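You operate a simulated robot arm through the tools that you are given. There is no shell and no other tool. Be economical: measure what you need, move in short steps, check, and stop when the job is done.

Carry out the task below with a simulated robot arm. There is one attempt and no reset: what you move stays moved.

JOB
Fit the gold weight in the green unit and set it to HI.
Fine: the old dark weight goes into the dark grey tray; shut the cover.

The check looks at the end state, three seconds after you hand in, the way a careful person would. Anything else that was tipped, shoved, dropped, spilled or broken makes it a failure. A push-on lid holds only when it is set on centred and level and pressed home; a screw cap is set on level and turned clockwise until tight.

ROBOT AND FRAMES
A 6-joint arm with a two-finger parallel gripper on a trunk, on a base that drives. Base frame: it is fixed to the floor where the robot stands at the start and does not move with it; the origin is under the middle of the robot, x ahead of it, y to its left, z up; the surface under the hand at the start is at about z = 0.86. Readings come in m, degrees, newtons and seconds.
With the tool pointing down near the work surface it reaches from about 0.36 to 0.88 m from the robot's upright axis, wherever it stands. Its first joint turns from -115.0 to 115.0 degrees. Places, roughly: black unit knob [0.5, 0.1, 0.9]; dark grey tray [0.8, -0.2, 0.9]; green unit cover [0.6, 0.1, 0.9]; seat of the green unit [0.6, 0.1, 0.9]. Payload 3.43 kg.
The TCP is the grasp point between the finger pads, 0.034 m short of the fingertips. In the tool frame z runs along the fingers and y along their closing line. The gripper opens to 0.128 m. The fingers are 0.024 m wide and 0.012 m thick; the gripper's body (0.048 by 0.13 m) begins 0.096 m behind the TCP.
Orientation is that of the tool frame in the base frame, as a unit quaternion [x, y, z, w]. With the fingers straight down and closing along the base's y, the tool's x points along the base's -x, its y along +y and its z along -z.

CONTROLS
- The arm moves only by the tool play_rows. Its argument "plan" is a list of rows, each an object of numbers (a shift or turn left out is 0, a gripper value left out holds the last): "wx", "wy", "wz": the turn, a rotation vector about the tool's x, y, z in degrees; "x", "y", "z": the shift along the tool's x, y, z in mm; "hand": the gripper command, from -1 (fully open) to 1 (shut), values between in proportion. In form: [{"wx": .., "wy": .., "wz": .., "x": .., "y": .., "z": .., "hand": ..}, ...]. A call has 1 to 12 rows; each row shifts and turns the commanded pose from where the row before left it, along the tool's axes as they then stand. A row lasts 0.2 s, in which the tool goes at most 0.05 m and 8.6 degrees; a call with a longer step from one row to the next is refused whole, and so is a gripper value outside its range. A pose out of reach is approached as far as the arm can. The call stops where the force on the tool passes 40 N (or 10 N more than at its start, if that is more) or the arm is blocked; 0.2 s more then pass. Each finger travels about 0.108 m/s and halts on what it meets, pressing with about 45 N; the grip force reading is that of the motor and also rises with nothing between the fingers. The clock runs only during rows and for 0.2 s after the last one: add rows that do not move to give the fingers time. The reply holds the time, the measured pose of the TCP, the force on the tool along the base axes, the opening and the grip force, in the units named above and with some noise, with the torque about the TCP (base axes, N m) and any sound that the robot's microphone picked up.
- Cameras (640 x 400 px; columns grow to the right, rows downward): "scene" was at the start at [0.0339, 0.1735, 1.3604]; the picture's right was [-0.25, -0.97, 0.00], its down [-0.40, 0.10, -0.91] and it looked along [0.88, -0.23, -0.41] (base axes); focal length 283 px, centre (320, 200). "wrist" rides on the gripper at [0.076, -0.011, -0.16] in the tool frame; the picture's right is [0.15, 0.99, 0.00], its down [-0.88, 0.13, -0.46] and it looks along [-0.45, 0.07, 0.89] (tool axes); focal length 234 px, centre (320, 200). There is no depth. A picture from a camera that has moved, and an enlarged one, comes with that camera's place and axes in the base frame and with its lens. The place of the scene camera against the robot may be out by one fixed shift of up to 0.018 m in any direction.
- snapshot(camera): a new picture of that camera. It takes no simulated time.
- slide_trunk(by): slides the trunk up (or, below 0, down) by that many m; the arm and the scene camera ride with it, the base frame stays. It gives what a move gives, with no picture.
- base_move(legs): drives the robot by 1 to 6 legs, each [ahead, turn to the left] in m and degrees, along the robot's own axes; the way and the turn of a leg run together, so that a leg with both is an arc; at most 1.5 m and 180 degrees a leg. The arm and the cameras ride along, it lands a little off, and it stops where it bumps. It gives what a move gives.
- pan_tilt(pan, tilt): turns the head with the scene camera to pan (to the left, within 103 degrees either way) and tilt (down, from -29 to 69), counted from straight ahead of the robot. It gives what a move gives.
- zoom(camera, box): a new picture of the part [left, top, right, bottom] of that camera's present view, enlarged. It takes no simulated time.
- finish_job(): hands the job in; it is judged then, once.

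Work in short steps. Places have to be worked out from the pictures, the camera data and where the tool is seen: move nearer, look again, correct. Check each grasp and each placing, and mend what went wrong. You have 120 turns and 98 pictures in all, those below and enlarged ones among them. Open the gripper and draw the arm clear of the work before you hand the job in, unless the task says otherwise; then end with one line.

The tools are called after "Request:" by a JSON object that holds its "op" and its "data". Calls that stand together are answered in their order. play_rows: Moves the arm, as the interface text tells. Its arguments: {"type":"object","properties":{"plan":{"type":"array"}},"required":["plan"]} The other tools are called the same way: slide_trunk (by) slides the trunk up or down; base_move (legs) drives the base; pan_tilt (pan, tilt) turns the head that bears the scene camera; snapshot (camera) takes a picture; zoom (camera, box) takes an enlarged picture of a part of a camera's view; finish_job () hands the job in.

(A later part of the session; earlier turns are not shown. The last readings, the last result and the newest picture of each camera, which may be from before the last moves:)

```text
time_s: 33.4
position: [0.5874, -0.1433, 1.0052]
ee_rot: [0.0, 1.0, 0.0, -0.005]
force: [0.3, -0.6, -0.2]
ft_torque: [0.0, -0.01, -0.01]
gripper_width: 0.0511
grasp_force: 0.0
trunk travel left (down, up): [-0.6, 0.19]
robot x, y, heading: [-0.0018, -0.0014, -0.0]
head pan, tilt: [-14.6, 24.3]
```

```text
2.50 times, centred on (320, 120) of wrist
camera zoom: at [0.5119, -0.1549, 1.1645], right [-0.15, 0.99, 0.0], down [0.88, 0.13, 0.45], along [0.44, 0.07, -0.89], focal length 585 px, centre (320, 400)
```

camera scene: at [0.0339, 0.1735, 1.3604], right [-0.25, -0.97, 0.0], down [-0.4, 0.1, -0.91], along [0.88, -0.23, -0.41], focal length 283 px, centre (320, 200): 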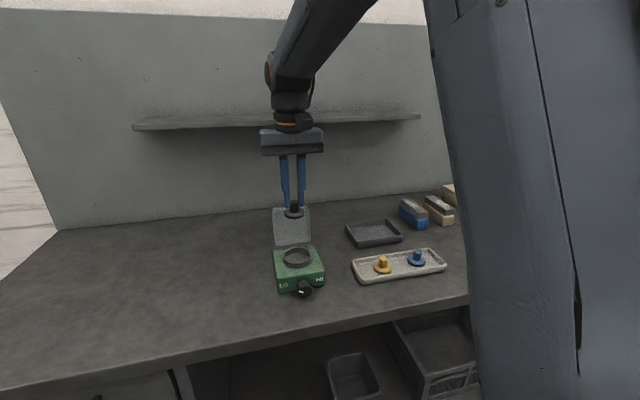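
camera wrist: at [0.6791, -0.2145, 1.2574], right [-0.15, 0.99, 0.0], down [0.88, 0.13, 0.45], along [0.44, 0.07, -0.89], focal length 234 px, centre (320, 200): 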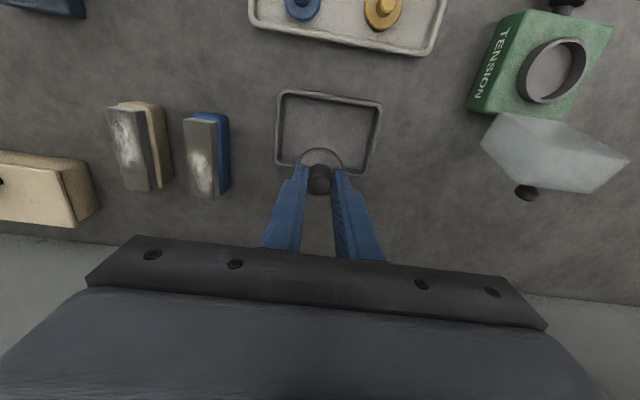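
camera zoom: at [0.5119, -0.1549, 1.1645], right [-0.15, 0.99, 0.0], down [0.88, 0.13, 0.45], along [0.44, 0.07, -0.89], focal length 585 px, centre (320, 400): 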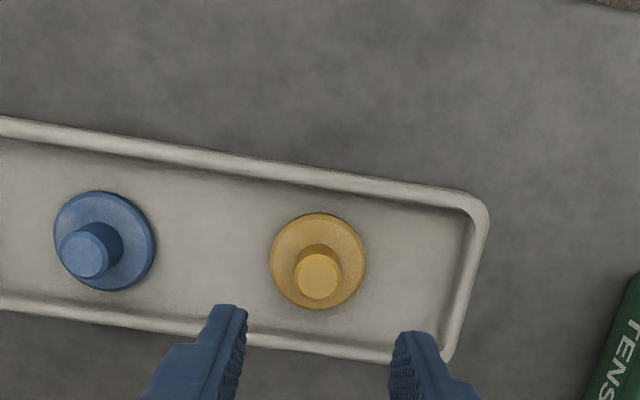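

Gold stem at (0.580, -0.1445). I adjust and lower.

Request:
{"op": "play_rows", "data": {"plan": [{"x": 7, "y": -1.2, "z": 30}, {"z": 30}, {"z": 13}, {}]}}

Request:
{"op": "zoom", "data": {"camera": "scene", "box": [340, 215, 436, 290]}}

Request:
{"op": "zoom", "data": {"camera": "wrist", "box": [220, 40, 420, 200]}}

```text
time_s: 34.4
position: [0.5792, -0.1453, 0.9329]
ee_rot: [0.0, 1.0, 0.0, -0.003]
force: [-1.0, 0.9, -0.5]
ft_torque: [-0.02, 0.0, 0.03]
gripper_width: 0.0513
grasp_force: 0.1
trunk travel left (down, up): [-0.6, 0.19]
robot x, y, heading: [-0.0011, 0.0006, 0.1]
head pan, tilt: [-14.6, 24.3]
```

```text
5.33 times, centred on (388, 252) of scene
camera zoom: at [0.0338, 0.1734, 1.3604], right [-0.25, -0.97, 0.0], down [-0.4, 0.1, -0.91], along [0.88, -0.23, -0.41], focal length 1509 px, centre (-43, -80)
```

zoom: 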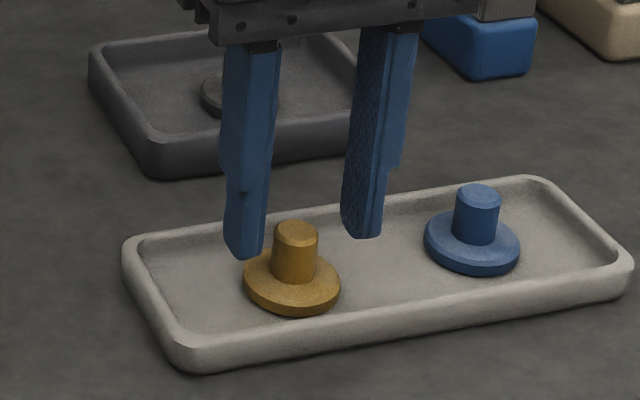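

```text
2.50 times, centred on (320, 120) of wrist
camera zoom: at [0.5035, -0.1573, 1.0925], right [-0.15, 0.99, 0.0], down [0.88, 0.13, 0.45], along [0.44, 0.07, -0.89], focal length 585 px, centre (320, 400)
```

zoom: 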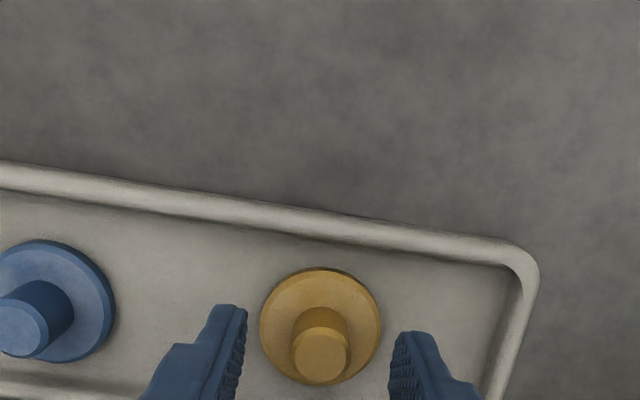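

Aligned within a millimetre or two. I drop 4 mm and close.

Request:
{"op": "play_rows", "data": {"plan": [{"z": 4, "y": 0.5}, {"hand": 0.7}, {"hand": 1}, {"hand": 1}, {}]}}

Request:
{"op": "zoom", "data": {"camera": "scene", "box": [340, 215, 436, 290]}}

```text
time_s: 35.6
position: [0.5792, -0.1453, 0.9285]
ee_rot: [0.0, 1.0, 0.001, -0.003]
force: [0.7, 0.5, -0.1]
ft_torque: [0.04, 0.0, -0.01]
gripper_width: 0.0202
grasp_force: 44.6
trunk travel left (down, up): [-0.6, 0.19]
robot x, y, heading: [-0.0022, 0.001, -0.0]
head pan, tilt: [-14.6, 24.3]
```

```text
5.33 times, centred on (388, 252) of scene
camera zoom: at [0.0339, 0.1734, 1.3604], right [-0.25, -0.97, 0.0], down [-0.4, 0.1, -0.91], along [0.88, -0.23, -0.41], focal length 1509 px, centre (-43, -80)
```

zoom: 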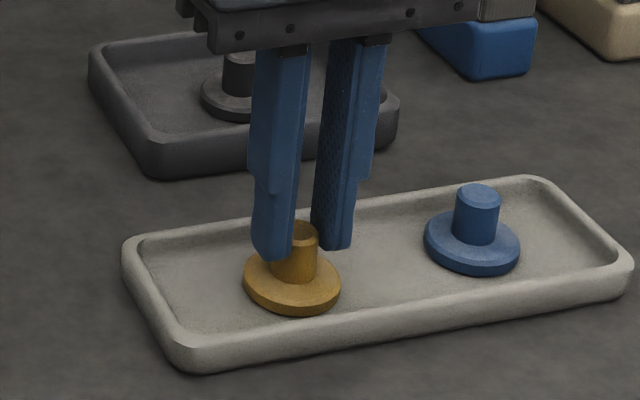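

Gold weight gripped. I lift and carry it above the seat.

Request:
{"op": "play_rows", "data": {"plan": [{"z": -20}, {"z": -40}, {"z": -45}, {"z": -25}, {"y": 40, "x": -8}, {"y": 40, "x": -8}, {"y": 40, "x": -8}, {"y": 40, "x": -8}, {"y": 40, "x": -8}, {"y": 23.5, "x": -3}, {}]}}

Request:
{"op": "zoom", "data": {"camera": "scene", "box": [256, 180, 384, 280]}}

Request:
{"op": "zoom", "data": {"camera": "wrist", "box": [220, 40, 420, 200]}}

```text
time_s: 38.0
position: [0.6215, 0.0761, 1.0597]
ee_rot: [0.0, 1.0, 0.001, -0.004]
force: [-0.1, 0.9, -0.6]
ft_torque: [0.01, -0.01, -0.01]
gripper_width: 0.0202
grasp_force: 45.1
trunk travel left (down, up): [-0.6, 0.19]
robot x, y, heading: [0.0042, -0.001, 0.1]
head pan, tilt: [-14.6, 24.3]
```

```text
4.00 times, centred on (320, 230) of scene
camera zoom: at [0.0339, 0.1735, 1.3604], right [-0.25, -0.97, 0.0], down [-0.4, 0.1, -0.91], along [0.88, -0.23, -0.41], focal length 1132 px, centre (320, 80)
```

zoom: 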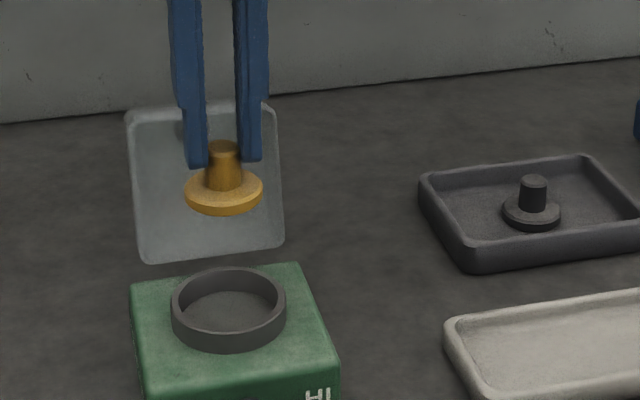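

```text
2.50 times, centred on (320, 120) of wrist
camera zoom: at [0.5475, 0.066, 1.2188], right [-0.15, 0.99, 0.0], down [0.88, 0.13, 0.45], along [0.44, 0.07, -0.89], focal length 585 px, centre (320, 400)
```

zoom: 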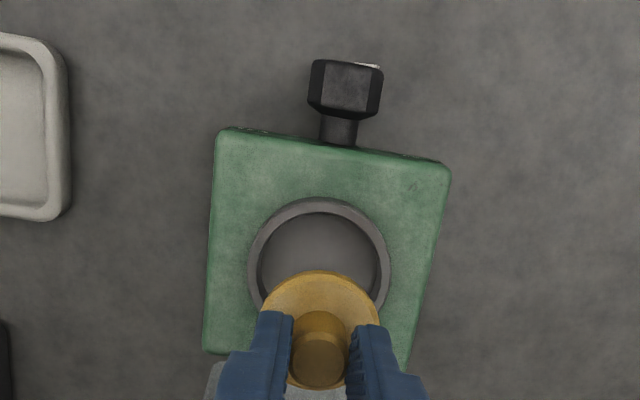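

Gold weight hangs straight. Seat centre works out at (0.620, 0.078); I trim and lower to just above the rim for a check.

Request:
{"op": "play_rows", "data": {"plan": [{"x": 1.0, "y": 1.5, "z": 35}, {"z": 22}, {}]}}

Request:
{"op": "zoom", "data": {"camera": "scene", "box": [256, 200, 352, 275]}}

Request:
{"op": "zoom", "data": {"camera": "wrist", "box": [220, 40, 420, 200]}}

```text
time_s: 38.8
position: [0.6207, 0.0786, 1.0022]
ee_rot: [0.0, 1.0, 0.0, -0.004]
force: [-0.4, -0.1, -0.2]
ft_torque: [0.02, 0.0, 0.01]
gripper_width: 0.02
grasp_force: 45.0
trunk travel left (down, up): [-0.6, 0.19]
robot x, y, heading: [-0.0008, -0.0025, 0.0]
head pan, tilt: [-14.6, 24.3]
```

```text
5.33 times, centred on (304, 238) of scene
camera zoom: at [0.0339, 0.1735, 1.3604], right [-0.25, -0.97, 0.0], down [-0.4, 0.1, -0.91], along [0.88, -0.23, -0.41], focal length 1509 px, centre (405, 0)
```

zoom: 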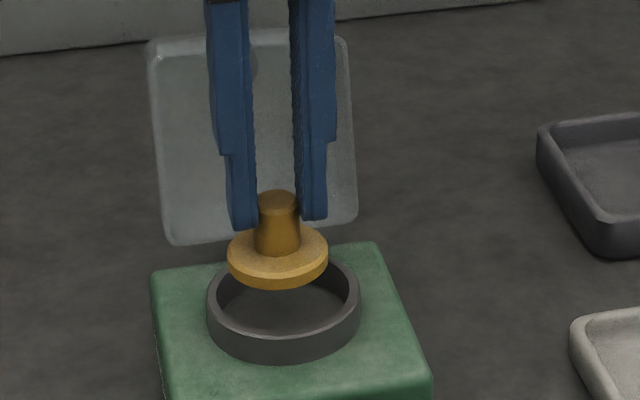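

```text
2.50 times, centred on (320, 120) of wrist
camera zoom: at [0.5466, 0.0677, 1.1615], right [-0.15, 0.99, 0.0], down [0.88, 0.13, 0.45], along [0.44, 0.07, -0.89], focal length 585 px, centre (320, 400)
```

zoom: 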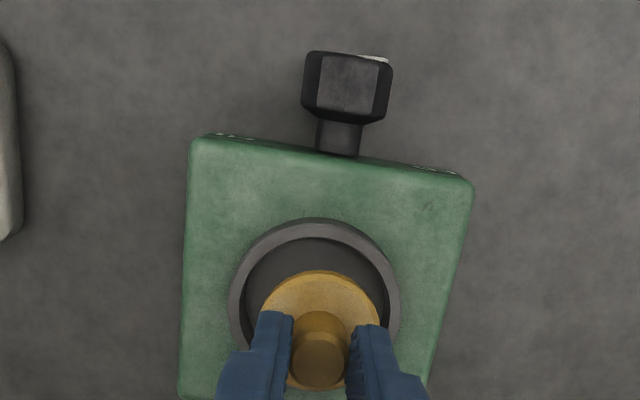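

Nearly centred; a 1 mm trim toward -y, then down slowly until contact near 0.967.

Request:
{"op": "play_rows", "data": {"plan": [{"y": -1, "z": 12}, {"z": 10}, {"z": 6}, {"z": 2}, {}]}}

Request:
{"op": "zoom", "data": {"camera": "scene", "box": [256, 200, 352, 275]}}

```text
time_s: 40.0
position: [0.6211, 0.0763, 0.9714]
ee_rot: [-0.001, 1.0, 0.0, -0.004]
force: [0.0, 0.1, -0.8]
ft_torque: [-0.02, -0.03, 0.0]
gripper_width: 0.0203
grasp_force: 45.1
trunk travel left (down, up): [-0.6, 0.19]
robot x, y, heading: [-0.0014, 0.0007, -0.2]
head pan, tilt: [-14.6, 24.3]
```

```text
5.33 times, centred on (304, 238) of scene
camera zoom: at [0.0339, 0.1735, 1.3604], right [-0.25, -0.97, 0.0], down [-0.4, 0.1, -0.91], along [0.88, -0.23, -0.41], focal length 1509 px, centre (405, 0)
```

zoom: 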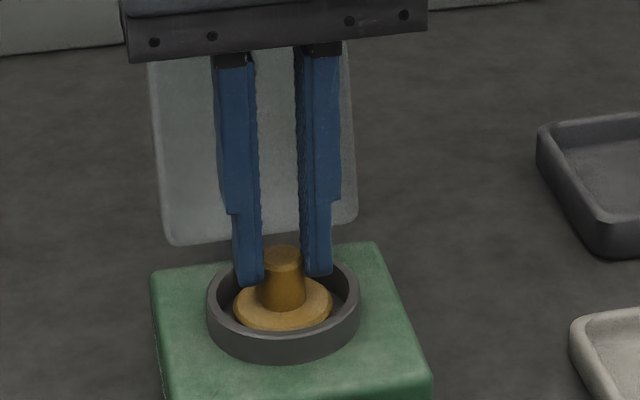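

Well centred inside the ring. I go down the last millimetres to contact.

Request:
{"op": "play_rows", "data": {"plan": [{"z": 2}, {"z": 1.5}, {"z": 1.5}, {}]}}

```text
time_s: 41.0
position: [0.6216, 0.0769, 0.9681]
ee_rot: [-0.001, 1.0, 0.0, -0.001]
force: [-2.0, -0.7, 33.4]
ft_torque: [0.17, -0.1, 0.14]
gripper_width: 0.0204
grasp_force: 45.1
trunk travel left (down, up): [-0.6, 0.19]
robot x, y, heading: [-0.0003, 0.0033, -0.2]
head pan, tilt: [-14.6, 24.3]
```

Seated with 33 N of contact. I relax, release and rise.

Request:
{"op": "play_rows", "data": {"plan": [{"z": -3}, {"hand": 0.4}, {}, {"z": -30}, {"z": -45}, {"z": -45}, {}]}}

Request:
{"op": "zoom", "data": {"camera": "scene", "box": [256, 200, 352, 275]}}

Request:
{"op": "zoom", "data": {"camera": "wrist", "box": [220, 40, 420, 200]}}

```text
time_s: 42.6
position: [0.6229, 0.0774, 1.0927]
ee_rot: [0.0, 1.0, 0.001, -0.003]
force: [0.2, -0.1, 0.7]
ft_torque: [-0.02, 0.0, 0.0]
gripper_width: 0.0383
grasp_force: 0.0
trunk travel left (down, up): [-0.6, 0.19]
robot x, y, heading: [-0.0013, -0.0018, 0.1]
head pan, tilt: [-14.6, 24.3]
```

```text
5.33 times, centred on (304, 238) of scene
camera zoom: at [0.0339, 0.1735, 1.3604], right [-0.25, -0.97, 0.0], down [-0.4, 0.1, -0.91], along [0.88, -0.23, -0.41], focal length 1509 px, centre (405, 0)
```

zoom: 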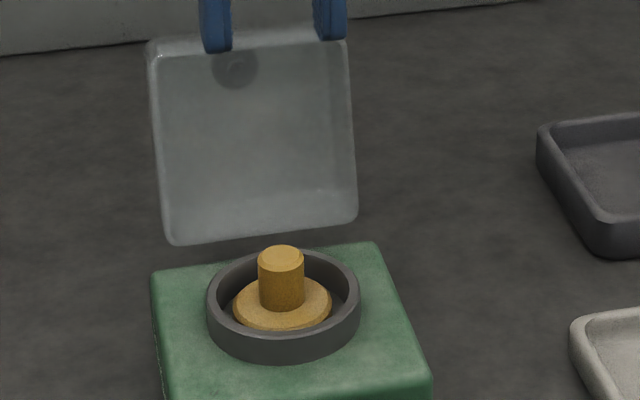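

```text
2.50 times, centred on (320, 120) of wrist
camera zoom: at [0.5478, 0.0659, 1.2521], right [-0.15, 0.99, 0.0], down [0.88, 0.13, 0.45], along [0.44, 0.07, -0.89], focal length 585 px, centre (320, 400)
```

zoom: 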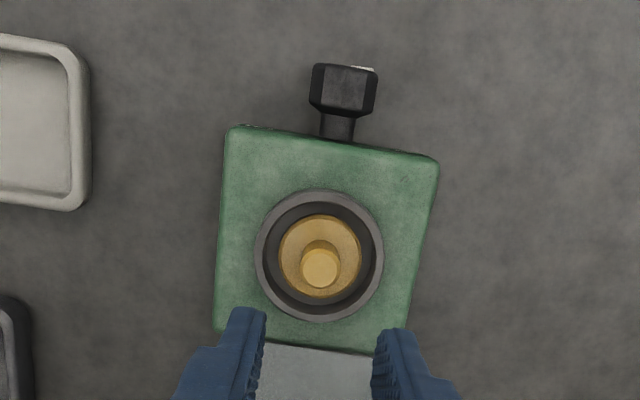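

Gold weight is seated properly. Next the cover: I move over behind it to locate its knob, staying high.

Request:
{"op": "play_rows", "data": {"plan": [{"z": -40}, {"x": -45}, {"x": -45}, {"x": -45}, {}]}}

Request:
{"op": "zoom", "data": {"camera": "wrist", "box": [220, 40, 420, 200]}}

Request:
{"op": "zoom", "data": {"camera": "scene", "box": [240, 170, 368, 270]}}

```text
time_s: 43.8
position: [0.7589, 0.0757, 1.1285]
ee_rot: [-0.001, 1.0, 0.001, -0.005]
force: [0.4, -0.6, 0.0]
ft_torque: [-0.02, -0.01, -0.01]
gripper_width: 0.0383
grasp_force: 0.0
trunk travel left (down, up): [-0.6, 0.19]
robot x, y, heading: [-0.0007, -0.0004, 0.0]
head pan, tilt: [-14.6, 24.3]
```

```text
2.50 times, centred on (320, 120) of wrist
camera zoom: at [0.6839, 0.0646, 1.2882], right [-0.15, 0.99, 0.0], down [0.88, 0.13, 0.45], along [0.44, 0.07, -0.89], focal length 585 px, centre (320, 400)
```

zoom: 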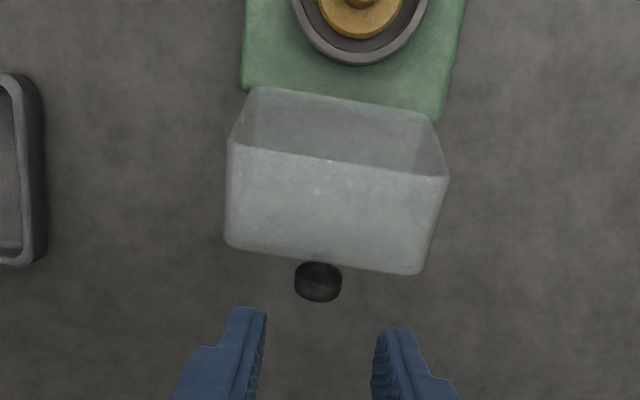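

```text
4.00 times, centred on (304, 220) of scene
camera zoom: at [0.0339, 0.1735, 1.3604], right [-0.25, -0.97, 0.0], down [-0.4, 0.1, -0.91], along [0.88, -0.23, -0.41], focal length 1132 px, centre (384, 120)
```

zoom: 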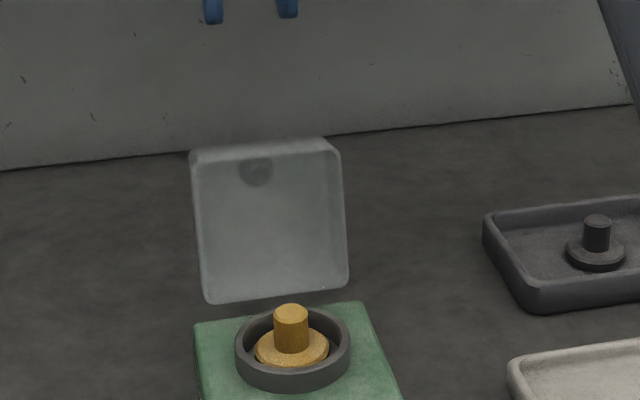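

The open cover's knob is at (0.765, 0.077, 0.978). I lower around it for a re-grip.

Request:
{"op": "play_rows", "data": {"plan": [{"x": -6, "y": 1.3, "z": 30, "hand": 0}, {"z": 40}, {"z": 40}, {"z": 18}, {}]}}

Request:
{"op": "zoom", "data": {"camera": "wrist", "box": [220, 40, 420, 200]}}

```text
time_s: 45.0
position: [0.7623, 0.0777, 0.9979]
ee_rot: [0.0, 1.0, 0.0, -0.006]
force: [0.4, -0.5, 0.4]
ft_torque: [0.02, 0.0, -0.03]
gripper_width: 0.064
grasp_force: 0.1
trunk travel left (down, up): [-0.6, 0.19]
robot x, y, heading: [-0.0003, -0.0018, -0.1]
head pan, tilt: [-14.6, 24.3]
```

```text
2.50 times, centred on (320, 120) of wrist
camera zoom: at [0.688, 0.0666, 1.1582], right [-0.15, 0.99, 0.0], down [0.88, 0.13, 0.45], along [0.44, 0.07, -0.89], focal length 585 px, centre (320, 400)
```

zoom: 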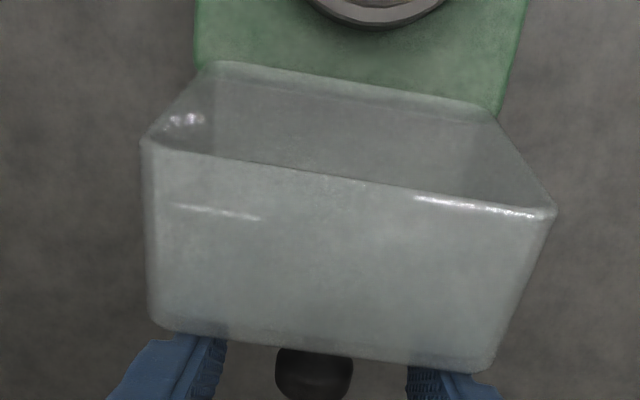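

Knob is centred between the fingers; I shift 3 mm back and close.

Request:
{"op": "play_rows", "data": {"plan": [{"x": -3}, {"hand": 0.5}, {"hand": 1}, {"hand": 1}, {"hand": 1}, {}]}}

Request:
{"op": "zoom", "data": {"camera": "wrist", "box": [220, 60, 420, 220]}}

```text
time_s: 46.4
position: [0.7651, 0.0762, 1.0001]
ee_rot: [0.0, 1.0, -0.001, -0.004]
force: [-3.4, -21.8, -4.0]
ft_torque: [-0.56, -0.06, -0.21]
gripper_width: 0.0254
grasp_force: 45.0
trunk travel left (down, up): [-0.6, 0.19]
robot x, y, heading: [0.0019, 0.0014, -0.1]
head pan, tilt: [-14.6, 24.3]
```

```text
2.50 times, centred on (320, 140) of wrist
camera zoom: at [0.691, 0.0654, 1.1592], right [-0.15, 0.99, 0.0], down [0.88, 0.13, 0.45], along [0.44, 0.07, -0.89], focal length 585 px, centre (320, 350)
```

zoom: 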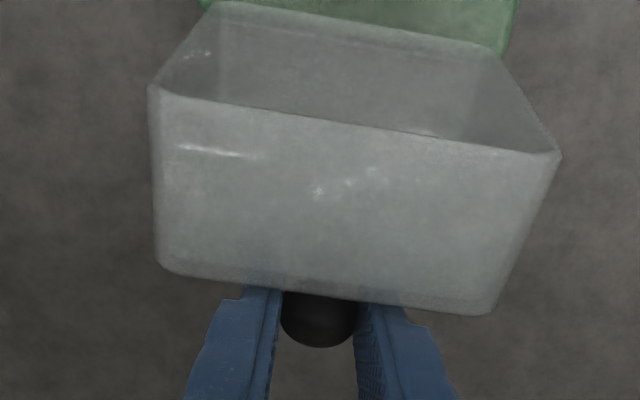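

Gripped. I relieve the sideways load and start the closing arc.

Request:
{"op": "play_rows", "data": {"plan": [{"y": -2}, {"x": 8.3, "z": -10.4}, {"x": 9.5, "z": -9.4}, {"x": 10.5, "z": -8.1}, {}]}}

Request:
{"op": "zoom", "data": {"camera": "scene", "box": [240, 170, 368, 270]}}

```text
time_s: 47.6
position: [0.7391, 0.0758, 1.0282]
ee_rot: [0.0, 1.0, 0.002, -0.003]
force: [9.7, -8.9, -1.6]
ft_torque: [-0.21, -1.21, -0.4]
gripper_width: 0.0254
grasp_force: 45.2
trunk travel left (down, up): [-0.6, 0.19]
robot x, y, heading: [-0.004, -0.0006, -0.2]
head pan, tilt: [-14.6, 24.3]
```

```text
4.00 times, centred on (304, 220) of scene
camera zoom: at [0.0344, 0.1729, 1.3605], right [-0.25, -0.97, 0.0], down [-0.4, 0.1, -0.91], along [0.88, -0.23, -0.41], focal length 1132 px, centre (384, 120)
```

zoom: 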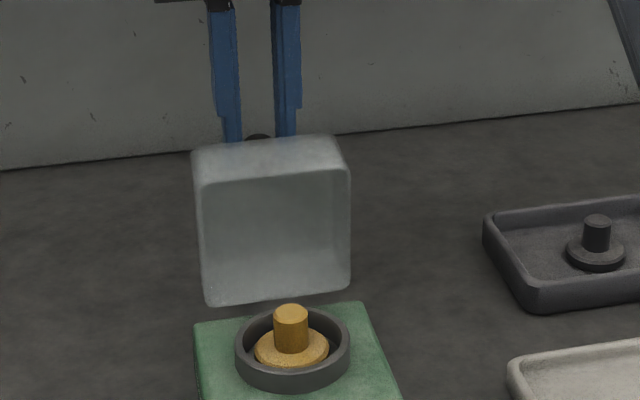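

Tracking nicely; I continue the arc.

Request:
{"op": "play_rows", "data": {"plan": [{"x": 11.5, "z": -6.7, "y": -0.8}, {"x": 12.2, "z": -5.3}, {"x": 12.8, "z": -3.8}, {}]}}

```text
time_s: 48.6
position: [0.7009, 0.0768, 1.0458]
ee_rot: [0.0, 1.0, 0.0, -0.003]
force: [12.3, 2.4, 6.6]
ft_torque: [0.18, -1.45, -0.23]
gripper_width: 0.0251
grasp_force: 45.2
trunk travel left (down, up): [-0.6, 0.19]
robot x, y, heading: [0.0035, -0.0013, -0.1]
head pan, tilt: [-14.6, 24.3]
```

On the predicted path with modest force; over the top next.

Request:
{"op": "play_rows", "data": {"plan": [{"x": 13.1, "z": -2.2}, {"x": 13.3, "z": -0.6}, {"x": 13.3, "z": 1.1}, {}]}}

Request:
{"op": "zoom", "data": {"camera": "scene", "box": [240, 180, 368, 280]}}

```text
time_s: 49.6
position: [0.6604, 0.0774, 1.0455]
ee_rot: [0.0, 1.0, 0.0, -0.004]
force: [8.9, 7.5, 9.5]
ft_torque: [0.36, -1.31, -0.11]
gripper_width: 0.0251
grasp_force: 45.1
trunk travel left (down, up): [-0.6, 0.19]
robot x, y, heading: [-0.0009, 0.0007, 0.1]
head pan, tilt: [-14.6, 24.3]
```

```text
4.00 times, centred on (304, 230) of scene
camera zoom: at [0.0339, 0.1736, 1.3604], right [-0.25, -0.97, 0.0], down [-0.4, 0.1, -0.91], along [0.88, -0.23, -0.41], focal length 1132 px, centre (384, 80)
```

zoom: 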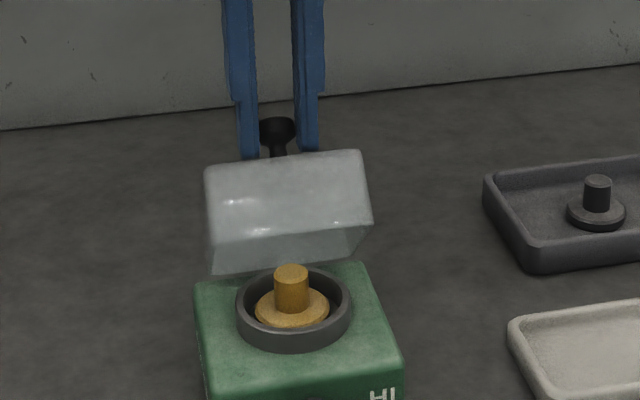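

Past the top, about 40° from shut. I continue downward along the arc.

Request:
{"op": "play_rows", "data": {"plan": [{"x": 13, "z": 2.6, "y": 0.7}, {"x": 12.6, "z": 4.2}, {"x": 12, "z": 5.8}, {}]}}

```text
time_s: 50.6
position: [0.622, 0.077, 1.0346]
ee_rot: [0.0, 1.0, 0.0, -0.004]
force: [8.0, 7.0, 7.5]
ft_torque: [0.22, -1.42, 0.05]
gripper_width: 0.0249
grasp_force: 44.9
trunk travel left (down, up): [-0.6, 0.19]
robot x, y, heading: [0.0025, -0.0026, 0.1]
head pan, tilt: [-14.6, 24.3]
```

Final part of the arc, slower at the end.

Request:
{"op": "play_rows", "data": {"plan": [{"x": 11.3, "z": 7.1}, {"x": 5.2, "z": 4.2}, {"x": 5, "z": 4.3}, {"x": 4, "z": 4.1}, {}]}}

Request:
{"op": "zoom", "data": {"camera": "scene", "box": [240, 200, 368, 300]}}

```text
time_s: 51.8
position: [0.595, 0.0758, 1.0159]
ee_rot: [0.0, 1.0, 0.0, -0.004]
force: [-17.1, 6.2, 26.6]
ft_torque: [0.2, -0.6, 0.2]
gripper_width: 0.0207
grasp_force: 45.4
trunk travel left (down, up): [-0.6, 0.19]
robot x, y, heading: [0.0004, 0.0023, -0.2]
head pan, tilt: [-14.6, 24.3]
```

```text
4.00 times, centred on (304, 250) of scene
camera zoom: at [0.0319, 0.1736, 1.3605], right [-0.25, -0.97, 0.0], down [-0.4, 0.1, -0.91], along [0.88, -0.23, -0.41], focal length 1132 px, centre (384, 0)
```

zoom: 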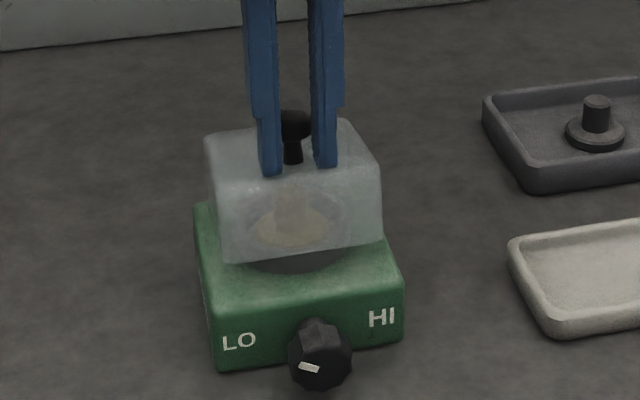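

The cover is nearly down and the pads have slid forward of the cap centre. I open the fingers to let it settle, rise and look.

Request:
{"op": "play_rows", "data": {"plan": [{"hand": 0.6, "z": -2}, {"hand": 0}, {}, {"z": -30}, {"z": -40}, {}]}}

Request:
{"op": "zoom", "data": {"camera": "scene", "box": [240, 200, 368, 300]}}

```text
time_s: 53.2
position: [0.597, 0.0786, 1.0859]
ee_rot: [0.0, 1.0, 0.0, -0.002]
force: [0.3, -0.5, 0.0]
ft_torque: [-0.01, 0.02, 0.02]
gripper_width: 0.0641
grasp_force: 0.0
trunk travel left (down, up): [-0.6, 0.19]
robot x, y, heading: [0.0002, -0.0008, 0.3]
head pan, tilt: [-14.6, 24.3]
```

```text
4.00 times, centred on (304, 250) of scene
camera zoom: at [0.0339, 0.1734, 1.3604], right [-0.25, -0.97, 0.0], down [-0.4, 0.1, -0.91], along [0.88, -0.23, -0.41], focal length 1132 px, centre (384, 0)
```

zoom: 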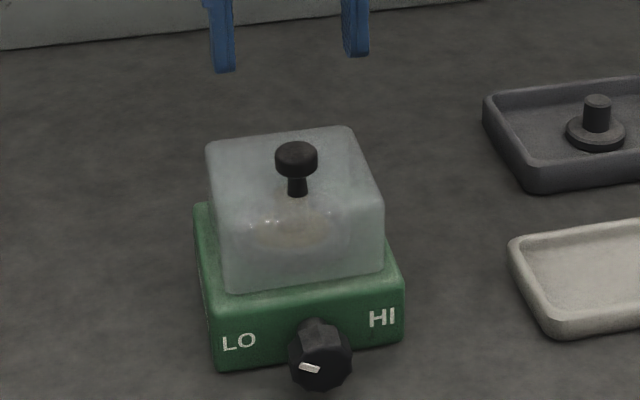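

The cover is fully shut, as at the start. Now the dial: I zoom in closely.

Request:
{"op": "zoom", "data": {"camera": "scene", "box": [280, 260, 336, 304]}}

Request:
{"op": "zoom", "data": {"camera": "wrist", "box": [280, 30, 380, 110]}}

```text
9.09 times, centred on (308, 282) of scene
camera zoom: at [0.0339, 0.1734, 1.3604], right [-0.25, -0.97, 0.0], down [-0.4, 0.1, -0.91], along [0.88, -0.23, -0.41], focal length 2572 px, centre (429, -546)
```

zoom: 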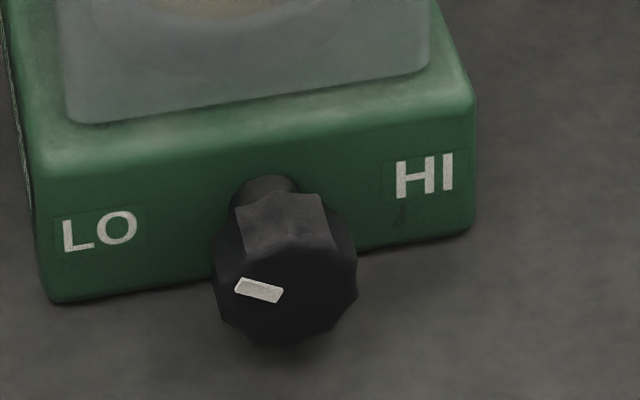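

```text
5.00 times, centred on (330, 70) of wrist
camera zoom: at [0.5223, 0.0677, 1.2456], right [-0.15, 0.99, 0.0], down [0.88, 0.13, 0.45], along [0.44, 0.07, -0.89], focal length 1171 px, centre (270, 850)
```

zoom: 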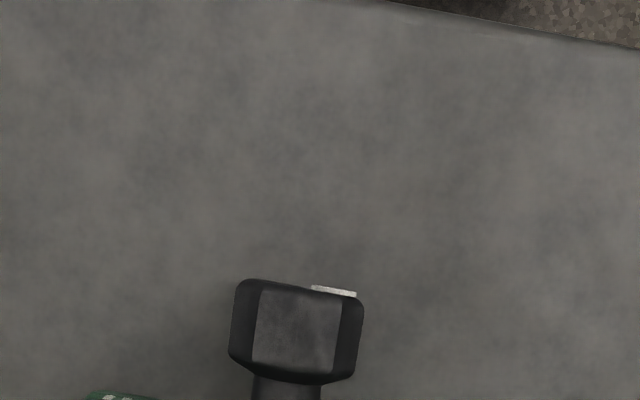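

The panel is vertical with the dial axis horizontal, at about (y 0.078, z 0.892), dial x 0.526–0.552, turning clockwise from LO to HI. I'll straddle it from above with the fingers and roll about its axis; first I position in front of the cover above the dial.

Request:
{"op": "play_rows", "data": {"plan": [{"x": 35}, {"x": 30}, {"z": 40}, {"z": 45}, {"z": 20}, {}]}}

Request:
{"op": "zoom", "data": {"camera": "scene", "box": [264, 230, 344, 310]}}

Request:
{"op": "zoom", "data": {"camera": "wrist", "box": [220, 40, 420, 200]}}

```text
time_s: 54.6
position: [0.5317, 0.0783, 0.9817]
ee_rot: [0.0, 1.0, 0.0, -0.004]
force: [0.0, 0.4, -1.2]
ft_torque: [0.02, 0.02, 0.02]
gripper_width: 0.0641
grasp_force: 0.2
trunk travel left (down, up): [-0.6, 0.19]
robot x, y, heading: [0.002, -0.0008, -0.2]
head pan, tilt: [-14.6, 24.3]
```

```text
5.00 times, centred on (304, 270) of scene
camera zoom: at [0.0338, 0.1734, 1.3604], right [-0.25, -0.97, 0.0], down [-0.4, 0.1, -0.91], along [0.88, -0.23, -0.41], focal length 1415 px, centre (400, -150)
```

zoom: 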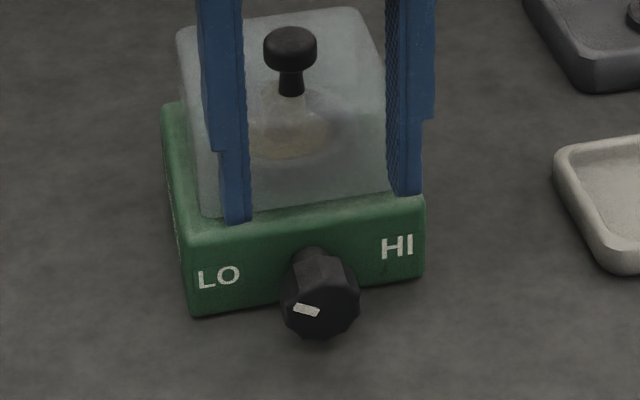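

```text
2.50 times, centred on (320, 120) of wrist
camera zoom: at [0.4559, 0.0659, 1.1404], right [-0.15, 0.99, 0.0], down [0.88, 0.13, 0.45], along [0.44, 0.07, -0.89], focal length 585 px, centre (320, 400)
```

zoom: 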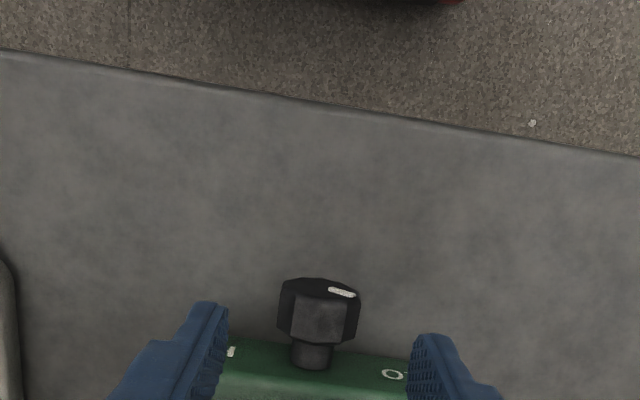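

Dial centre refines to about (0.532, 0.0785, 0.894). I lower so the tips end about 7 mm below its axis, and close.

Request:
{"op": "play_rows", "data": {"plan": [{"z": 30}, {"z": 20}, {"z": 11}, {}]}}

Request:
{"op": "zoom", "data": {"camera": "scene", "box": [264, 230, 344, 310]}}

```text
time_s: 55.6
position: [0.5309, 0.0765, 0.9206]
ee_rot: [0.0, 1.0, 0.0, -0.003]
force: [0.2, -0.2, 0.0]
ft_torque: [-0.04, -0.02, 0.0]
gripper_width: 0.0642
grasp_force: 0.0
trunk travel left (down, up): [-0.6, 0.19]
robot x, y, heading: [-0.0001, -0.0011, -0.1]
head pan, tilt: [-14.6, 24.3]
```

```text
5.00 times, centred on (304, 270) of scene
camera zoom: at [0.0338, 0.1734, 1.3604], right [-0.25, -0.97, 0.0], down [-0.4, 0.1, -0.91], along [0.88, -0.23, -0.41], focal length 1415 px, centre (400, -150)
```

zoom: 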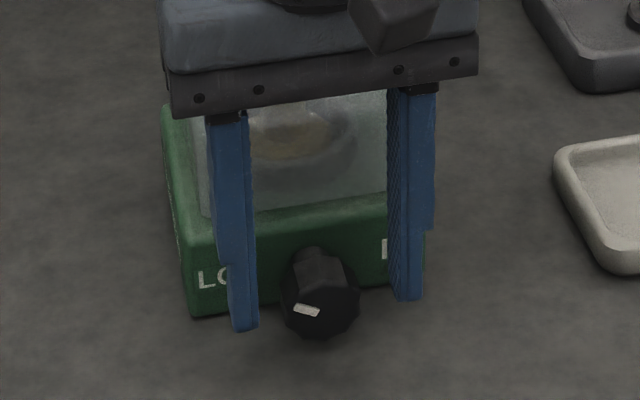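

Good height. I shift 2.5 mm toward +y and close on the dial.

Request:
{"op": "play_rows", "data": {"plan": [{"y": 2.5}, {"hand": 0.4}, {"hand": 1}, {"hand": 1}, {}]}}

Request:
{"op": "zoom", "data": {"camera": "scene", "box": [264, 230, 344, 310]}}

```text
time_s: 56.8
position: [0.5311, 0.078, 0.9214]
ee_rot: [0.0, 1.0, 0.0, -0.003]
force: [0.6, -12.0, 0.3]
ft_torque: [-0.43, -0.1, -0.32]
gripper_width: 0.035
grasp_force: 45.1
trunk travel left (down, up): [-0.6, 0.19]
robot x, y, heading: [0.0013, 0.0009, -0.3]
head pan, tilt: [-14.6, 24.3]
```

```text
5.00 times, centred on (304, 270) of scene
camera zoom: at [0.034, 0.1728, 1.3605], right [-0.25, -0.97, 0.0], down [-0.4, 0.1, -0.91], along [0.88, -0.23, -0.41], focal length 1415 px, centre (400, -150)
```

zoom: 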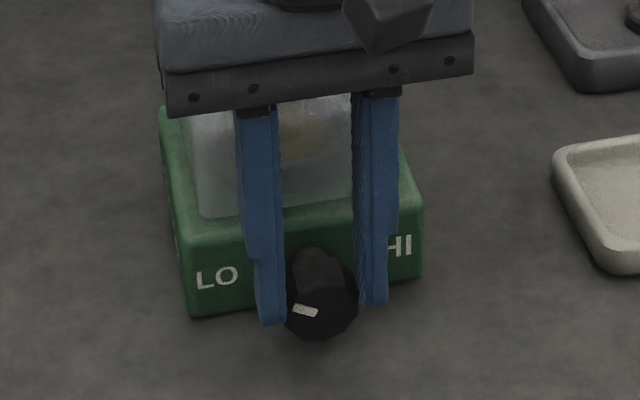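

Dial held at 35 mm. I relieve the side load and roll clockwise 16° about the dial axis.

Request:
{"op": "play_rows", "data": {"plan": [{"y": -1.2}, {"wx": -8, "y": -3.7}, {"wx": -8, "y": -3.7}, {}]}}

Request:
{"op": "zoom", "data": {"camera": "scene", "box": [264, 230, 344, 310]}}

```text
time_s: 58.0
position: [0.5312, 0.068, 0.9206]
ee_rot: [0.001, 0.99, 0.139, -0.003]
force: [0.2, -13.4, 0.3]
ft_torque: [-0.44, 0.39, 0.07]
gripper_width: 0.0349
grasp_force: 45.0
trunk travel left (down, up): [-0.6, 0.19]
robot x, y, heading: [0.0003, -0.0033, -0.1]
head pan, tilt: [-14.6, 24.3]
stopped in row 4: the force on the tool passed its limit at 41 N (the readings are from after the stop); the commanded pose is now the measured one
```

```text
5.00 times, centred on (304, 270) of scene
camera zoom: at [0.0345, 0.1724, 1.3606], right [-0.26, -0.97, 0.0], down [-0.4, 0.11, -0.91], along [0.88, -0.23, -0.41], focal length 1415 px, centre (400, -150)
```

zoom: 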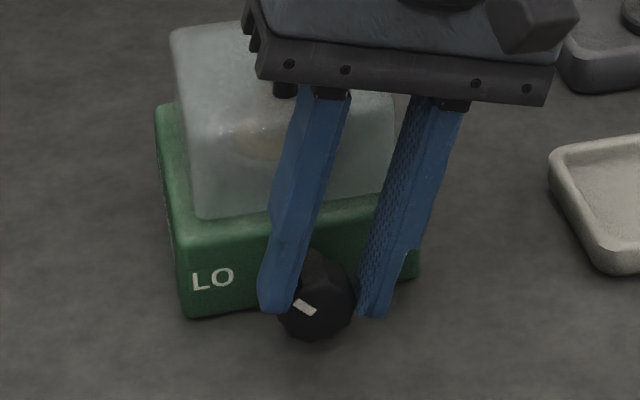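

The dial turned with the tool. The lateral load suggests the axis is about 4 mm lower than assumed, so I correct the arc and continue.

Request:
{"op": "play_rows", "data": {"plan": [{"y": -1.2}, {"wx": -6, "y": -3.3}, {"wx": -6, "y": -3.3}, {}]}}

Request:
{"op": "zoom", "data": {"camera": "scene", "box": [264, 230, 344, 310]}}

```text
time_s: 59.0
position: [0.5324, 0.0598, 0.9182]
ee_rot: [0.002, 0.97, 0.242, -0.004]
force: [-2.6, -14.1, -6.8]
ft_torque: [-0.58, 0.22, -0.22]
gripper_width: 0.0351
grasp_force: 44.6
trunk travel left (down, up): [-0.6, 0.19]
robot x, y, heading: [0.0022, 0.0017, -0.0]
head pan, tilt: [-14.6, 24.3]
```

```text
5.00 times, centred on (304, 270) of scene
camera zoom: at [0.0344, 0.1724, 1.3604], right [-0.25, -0.97, 0.0], down [-0.4, 0.11, -0.91], along [0.88, -0.23, -0.41], focal length 1415 px, centre (400, -150)
```

zoom: 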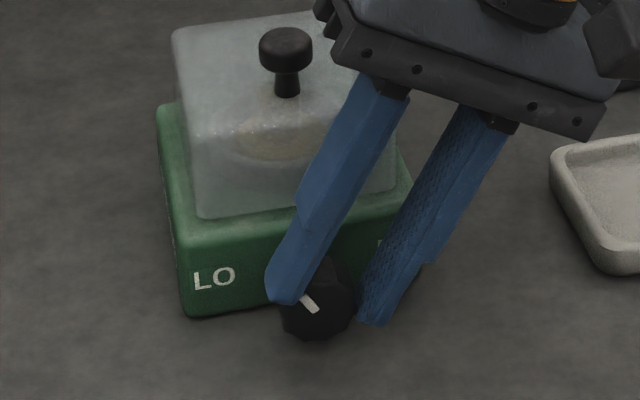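

Turn is 28° so far and the mark follows; the unit has not shifted. I trim and roll another 14°.

Request:
{"op": "play_rows", "data": {"plan": [{"y": -1.5}, {"wx": -7, "y": -3.8}, {"wx": -7, "y": -3.8}, {}]}}

Request:
{"op": "zoom", "data": {"camera": "scene", "box": [264, 230, 344, 310]}}

```text
time_s: 60.0
position: [0.5311, 0.0534, 0.9129]
ee_rot: [0.002, 0.933, 0.359, -0.003]
force: [-2.0, -7.9, -8.2]
ft_torque: [-0.42, 0.2, 0.26]
gripper_width: 0.0348
grasp_force: 44.9
trunk travel left (down, up): [-0.6, 0.19]
robot x, y, heading: [-0.0013, 0.001, -0.1]
head pan, tilt: [-14.6, 24.3]
```

```text
5.00 times, centred on (304, 270) of scene
camera zoom: at [0.0343, 0.1727, 1.3604], right [-0.25, -0.97, 0.0], down [-0.4, 0.1, -0.91], along [0.88, -0.23, -0.41], focal length 1415 px, centre (400, -150)
```

zoom: 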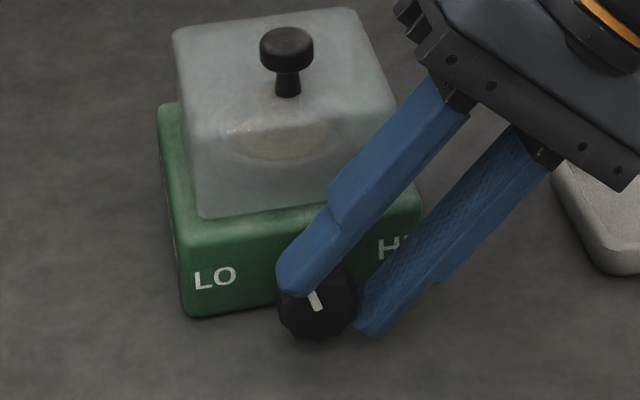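

42° turned, mark near vertical. I release slightly and withdraw along the tool axis to regrip.

Request:
{"op": "play_rows", "data": {"plan": [{"y": -0.8, "hand": 0.3}, {"hand": 0.3}, {"z": -30}, {"z": -40}, {}]}}

Request:
{"op": "zoom", "data": {"camera": "scene", "box": [264, 230, 344, 310]}}

```text
time_s: 61.2
position: [0.5335, 0.0057, 0.9659]
ee_rot: [0.002, 0.934, 0.357, -0.004]
force: [-0.1, 0.6, 0.2]
ft_torque: [-0.01, -0.01, 0.02]
gripper_width: 0.0449
grasp_force: 0.0
trunk travel left (down, up): [-0.6, 0.19]
robot x, y, heading: [0.0036, 0.0008, 0.2]
head pan, tilt: [-14.6, 24.3]
```

```text
5.00 times, centred on (304, 270) of scene
camera zoom: at [0.0343, 0.173, 1.3604], right [-0.25, -0.97, 0.0], down [-0.4, 0.1, -0.91], along [0.88, -0.23, -0.41], focal length 1415 px, centre (400, -150)
```

zoom: 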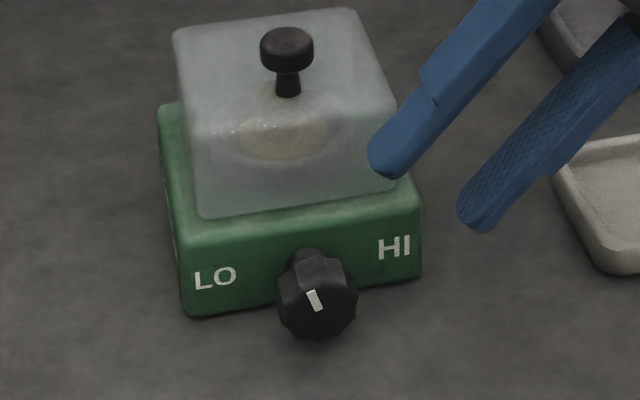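

The mark now points up-left and stays. I rise, roll the hand back to the other side (-36°).

Request:
{"op": "play_rows", "data": {"plan": [{"y": 30, "z": -33}, {"wx": 7.8}, {"wx": 7.8}, {"wx": 7.8}, {"wx": 7.8}, {"wx": 7.8}, {"wx": 7.8}, {"wx": 7.8}, {"wx": 7.8}, {"wx": 7.8}, {"wx": 7.8}, {}]}}

```text
time_s: 63.8
position: [0.533, 0.0069, 1.0091]
ee_rot: [0.0, 0.95, -0.311, -0.004]
force: [-0.3, -0.9, 0.0]
ft_torque: [-0.02, 0.01, 0.0]
gripper_width: 0.0447
grasp_force: 0.0
trunk travel left (down, up): [-0.6, 0.19]
robot x, y, heading: [-0.0015, -0.0022, -0.1]
head pan, tilt: [-14.6, 24.3]
```

I set the roll to about -30°, keeping clearance to the table, and move to a standoff over the dial.

Request:
{"op": "play_rows", "data": {"plan": [{"wx": -6.2, "hand": 0.34}, {"z": -20}, {"y": 41}, {"y": 40}, {"y": 40}, {}]}}

Request:
{"op": "zoom", "data": {"camera": "scene", "box": [254, 220, 350, 310]}}

```text
time_s: 65.2
position: [0.5322, 0.1221, 0.9661]
ee_rot: [0.0, 0.966, -0.258, -0.003]
force: [-0.4, -0.4, 0.4]
ft_torque: [-0.01, -0.01, 0.0]
gripper_width: 0.0419
grasp_force: 0.0
trunk travel left (down, up): [-0.6, 0.19]
robot x, y, heading: [-0.0023, -0.0006, 0.1]
head pan, tilt: [-14.6, 24.3]
```

```text
4.44 times, centred on (302, 265) of scene
camera zoom: at [0.0342, 0.173, 1.3604], right [-0.25, -0.97, 0.0], down [-0.4, 0.1, -0.91], along [0.88, -0.23, -0.41], focal length 1257 px, centre (400, -89)
```

zoom: 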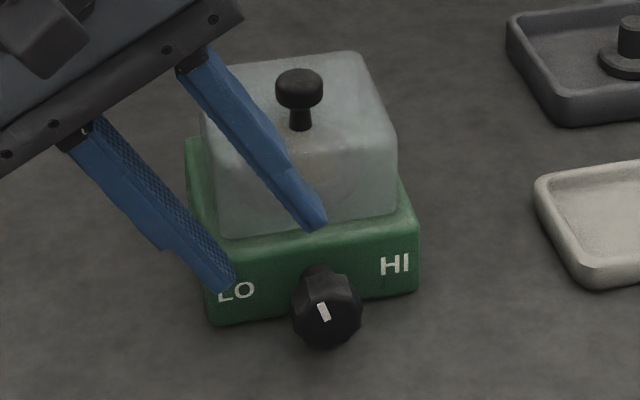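

Projecting against the tips confirms the axis at about (0.077, 0.890). I advance along the tool axis to straddle the dial.

Request:
{"op": "play_rows", "data": {"plan": [{"z": 30}, {"z": 20}, {"z": 10}, {}]}}

Request:
{"op": "zoom", "data": {"camera": "scene", "box": [264, 230, 344, 310]}}

```text
time_s: 66.2
position: [0.5307, 0.0924, 0.9141]
ee_rot: [-0.001, 0.966, -0.258, -0.004]
force: [-0.4, -0.9, 0.2]
ft_torque: [0.0, -0.04, -0.02]
gripper_width: 0.0422
grasp_force: 0.1
trunk travel left (down, up): [-0.6, 0.19]
robot x, y, heading: [0.0023, -0.0001, -0.1]
head pan, tilt: [-14.6, 24.3]
```

```text
5.00 times, centred on (304, 270) of scene
camera zoom: at [0.0342, 0.1731, 1.3604], right [-0.25, -0.97, 0.0], down [-0.4, 0.1, -0.91], along [0.88, -0.23, -0.41], focal length 1415 px, centre (400, -150)
```

zoom: 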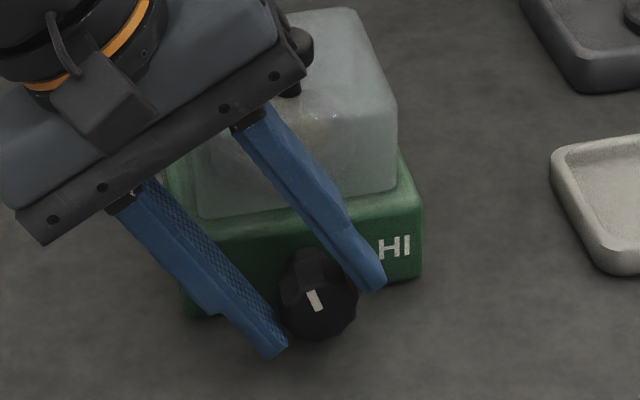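

Clean straddle without contact. I close on the dial.

Request:
{"op": "play_rows", "data": {"plan": [{"hand": 0.7}, {"hand": 1}, {"hand": 1}, {}]}}

```text
time_s: 67.2
position: [0.5315, 0.0935, 0.9121]
ee_rot: [-0.001, 0.966, -0.257, -0.003]
force: [-5.0, 23.5, -14.7]
ft_torque: [0.82, -0.68, 0.39]
gripper_width: 0.0345
grasp_force: 45.0
trunk travel left (down, up): [-0.6, 0.19]
robot x, y, heading: [-0.0044, 0.0008, -0.1]
head pan, tilt: [-14.6, 24.3]
```

Relieve the lateral load, then roll clockwise 21° with the refined axis distance of 33 mm.

Request:
{"op": "play_rows", "data": {"plan": [{"y": 2.5}, {"wx": -7, "y": -4.0}, {"wx": -7, "y": -4.0}, {"wx": -7, "y": -4.0}, {}]}}

Request:
{"op": "zoom", "data": {"camera": "scene", "box": [264, 230, 344, 310]}}

```text
time_s: 68.4
position: [0.531, 0.0821, 0.9168]
ee_rot: [0.0, 0.997, -0.077, -0.005]
force: [-0.2, 11.0, -10.8]
ft_torque: [0.37, 0.28, -0.72]
gripper_width: 0.0346
grasp_force: 45.0
trunk travel left (down, up): [-0.6, 0.19]
robot x, y, heading: [0.0015, -0.004, -0.2]
head pan, tilt: [-14.6, 24.3]
```

```text
5.00 times, centred on (304, 270) of scene
camera zoom: at [0.0346, 0.1737, 1.3603], right [-0.25, -0.97, 0.0], down [-0.4, 0.1, -0.91], along [0.88, -0.23, -0.41], focal length 1415 px, centre (400, -150)
```

zoom: 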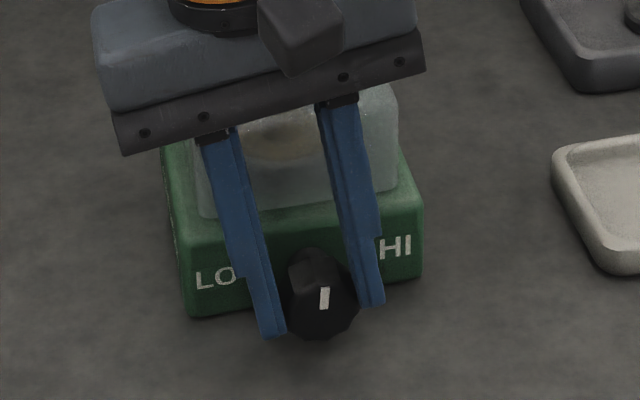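

The mark is now straight up. I continue clockwise 21°.

Request:
{"op": "play_rows", "data": {"plan": [{"wx": -7, "y": -3.5}, {"wx": -7, "y": -3.9}, {"wx": -7, "y": -3.9}, {}]}}

Request:
{"op": "zoom", "data": {"camera": "scene", "box": [264, 230, 344, 310]}}

```text
time_s: 69.4
position: [0.532, 0.0708, 0.9168]
ee_rot: [0.001, 0.994, 0.107, -0.005]
force: [-4.2, -8.9, -22.1]
ft_torque: [-0.43, 1.07, -0.3]
gripper_width: 0.0347
grasp_force: 44.6
trunk travel left (down, up): [-0.6, 0.19]
robot x, y, heading: [0.001, -0.0031, -0.1]
head pan, tilt: [-14.6, 24.3]
```

```text
5.00 times, centred on (304, 270) of scene
camera zoom: at [0.0348, 0.1728, 1.3604], right [-0.25, -0.97, 0.0], down [-0.4, 0.11, -0.91], along [0.88, -0.23, -0.41], focal length 1415 px, centre (400, -150)
```

zoom: 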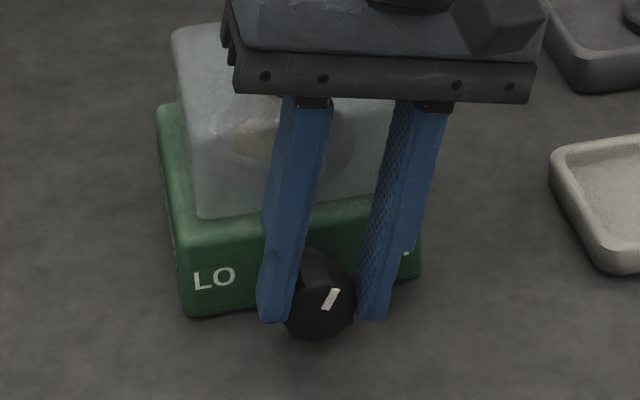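

Relieve the small pull and continue clockwise.

Request:
{"op": "play_rows", "data": {"plan": [{"y": -1.3, "z": 2}, {"wx": -7, "y": -3.9}, {"wx": -7, "y": -3.9}, {"wx": -7, "y": -3.9}, {}]}}

Request:
{"op": "zoom", "data": {"camera": "scene", "box": [264, 230, 344, 310]}}

```text
time_s: 70.6
position: [0.5317, 0.0598, 0.9129]
ee_rot: [0.001, 0.958, 0.286, -0.002]
force: [-12.9, -0.8, 28.1]
ft_torque: [0.46, 0.36, 0.18]
gripper_width: 0.0346
grasp_force: 45.0
trunk travel left (down, up): [-0.6, 0.19]
robot x, y, heading: [0.0026, -0.0013, -0.2]
head pan, tilt: [-14.6, 24.3]
```

```text
5.00 times, centred on (304, 270) of scene
camera zoom: at [0.0328, 0.1729, 1.3606], right [-0.25, -0.97, 0.0], down [-0.4, 0.1, -0.91], along [0.88, -0.23, -0.41], focal length 1415 px, centre (400, -150)
```

zoom: 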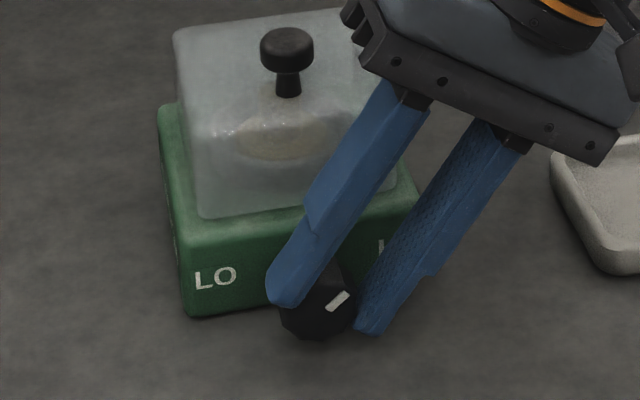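

105° turned in total, mark toward HI. I relieve the push and roll a bit more to find the end stop.

Request:
{"op": "play_rows", "data": {"plan": [{"y": 1.2, "z": -2.2}, {"wx": -5, "y": -2.8}, {"wx": -5, "y": -2.8}, {}]}}

Request:
{"op": "zoom", "data": {"camera": "scene", "box": [264, 230, 344, 310]}}

```text
time_s: 71.6
position: [0.5329, 0.0558, 0.9099]
ee_rot: [0.002, 0.93, 0.368, -0.004]
force: [1.4, 8.3, -24.6]
ft_torque: [-0.31, -0.11, -0.16]
gripper_width: 0.0348
grasp_force: 45.2
trunk travel left (down, up): [-0.6, 0.19]
robot x, y, heading: [-0.0027, -0.0002, 0.0]
head pan, tilt: [-14.6, 24.3]
```

```text
5.00 times, centred on (304, 270) of scene
camera zoom: at [0.0351, 0.1736, 1.3602], right [-0.25, -0.97, 0.0], down [-0.4, 0.1, -0.91], along [0.88, -0.23, -0.41], focal length 1415 px, centre (400, -150)
```

zoom: 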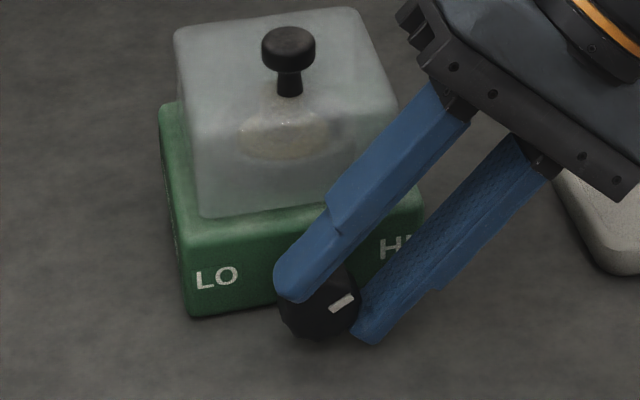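

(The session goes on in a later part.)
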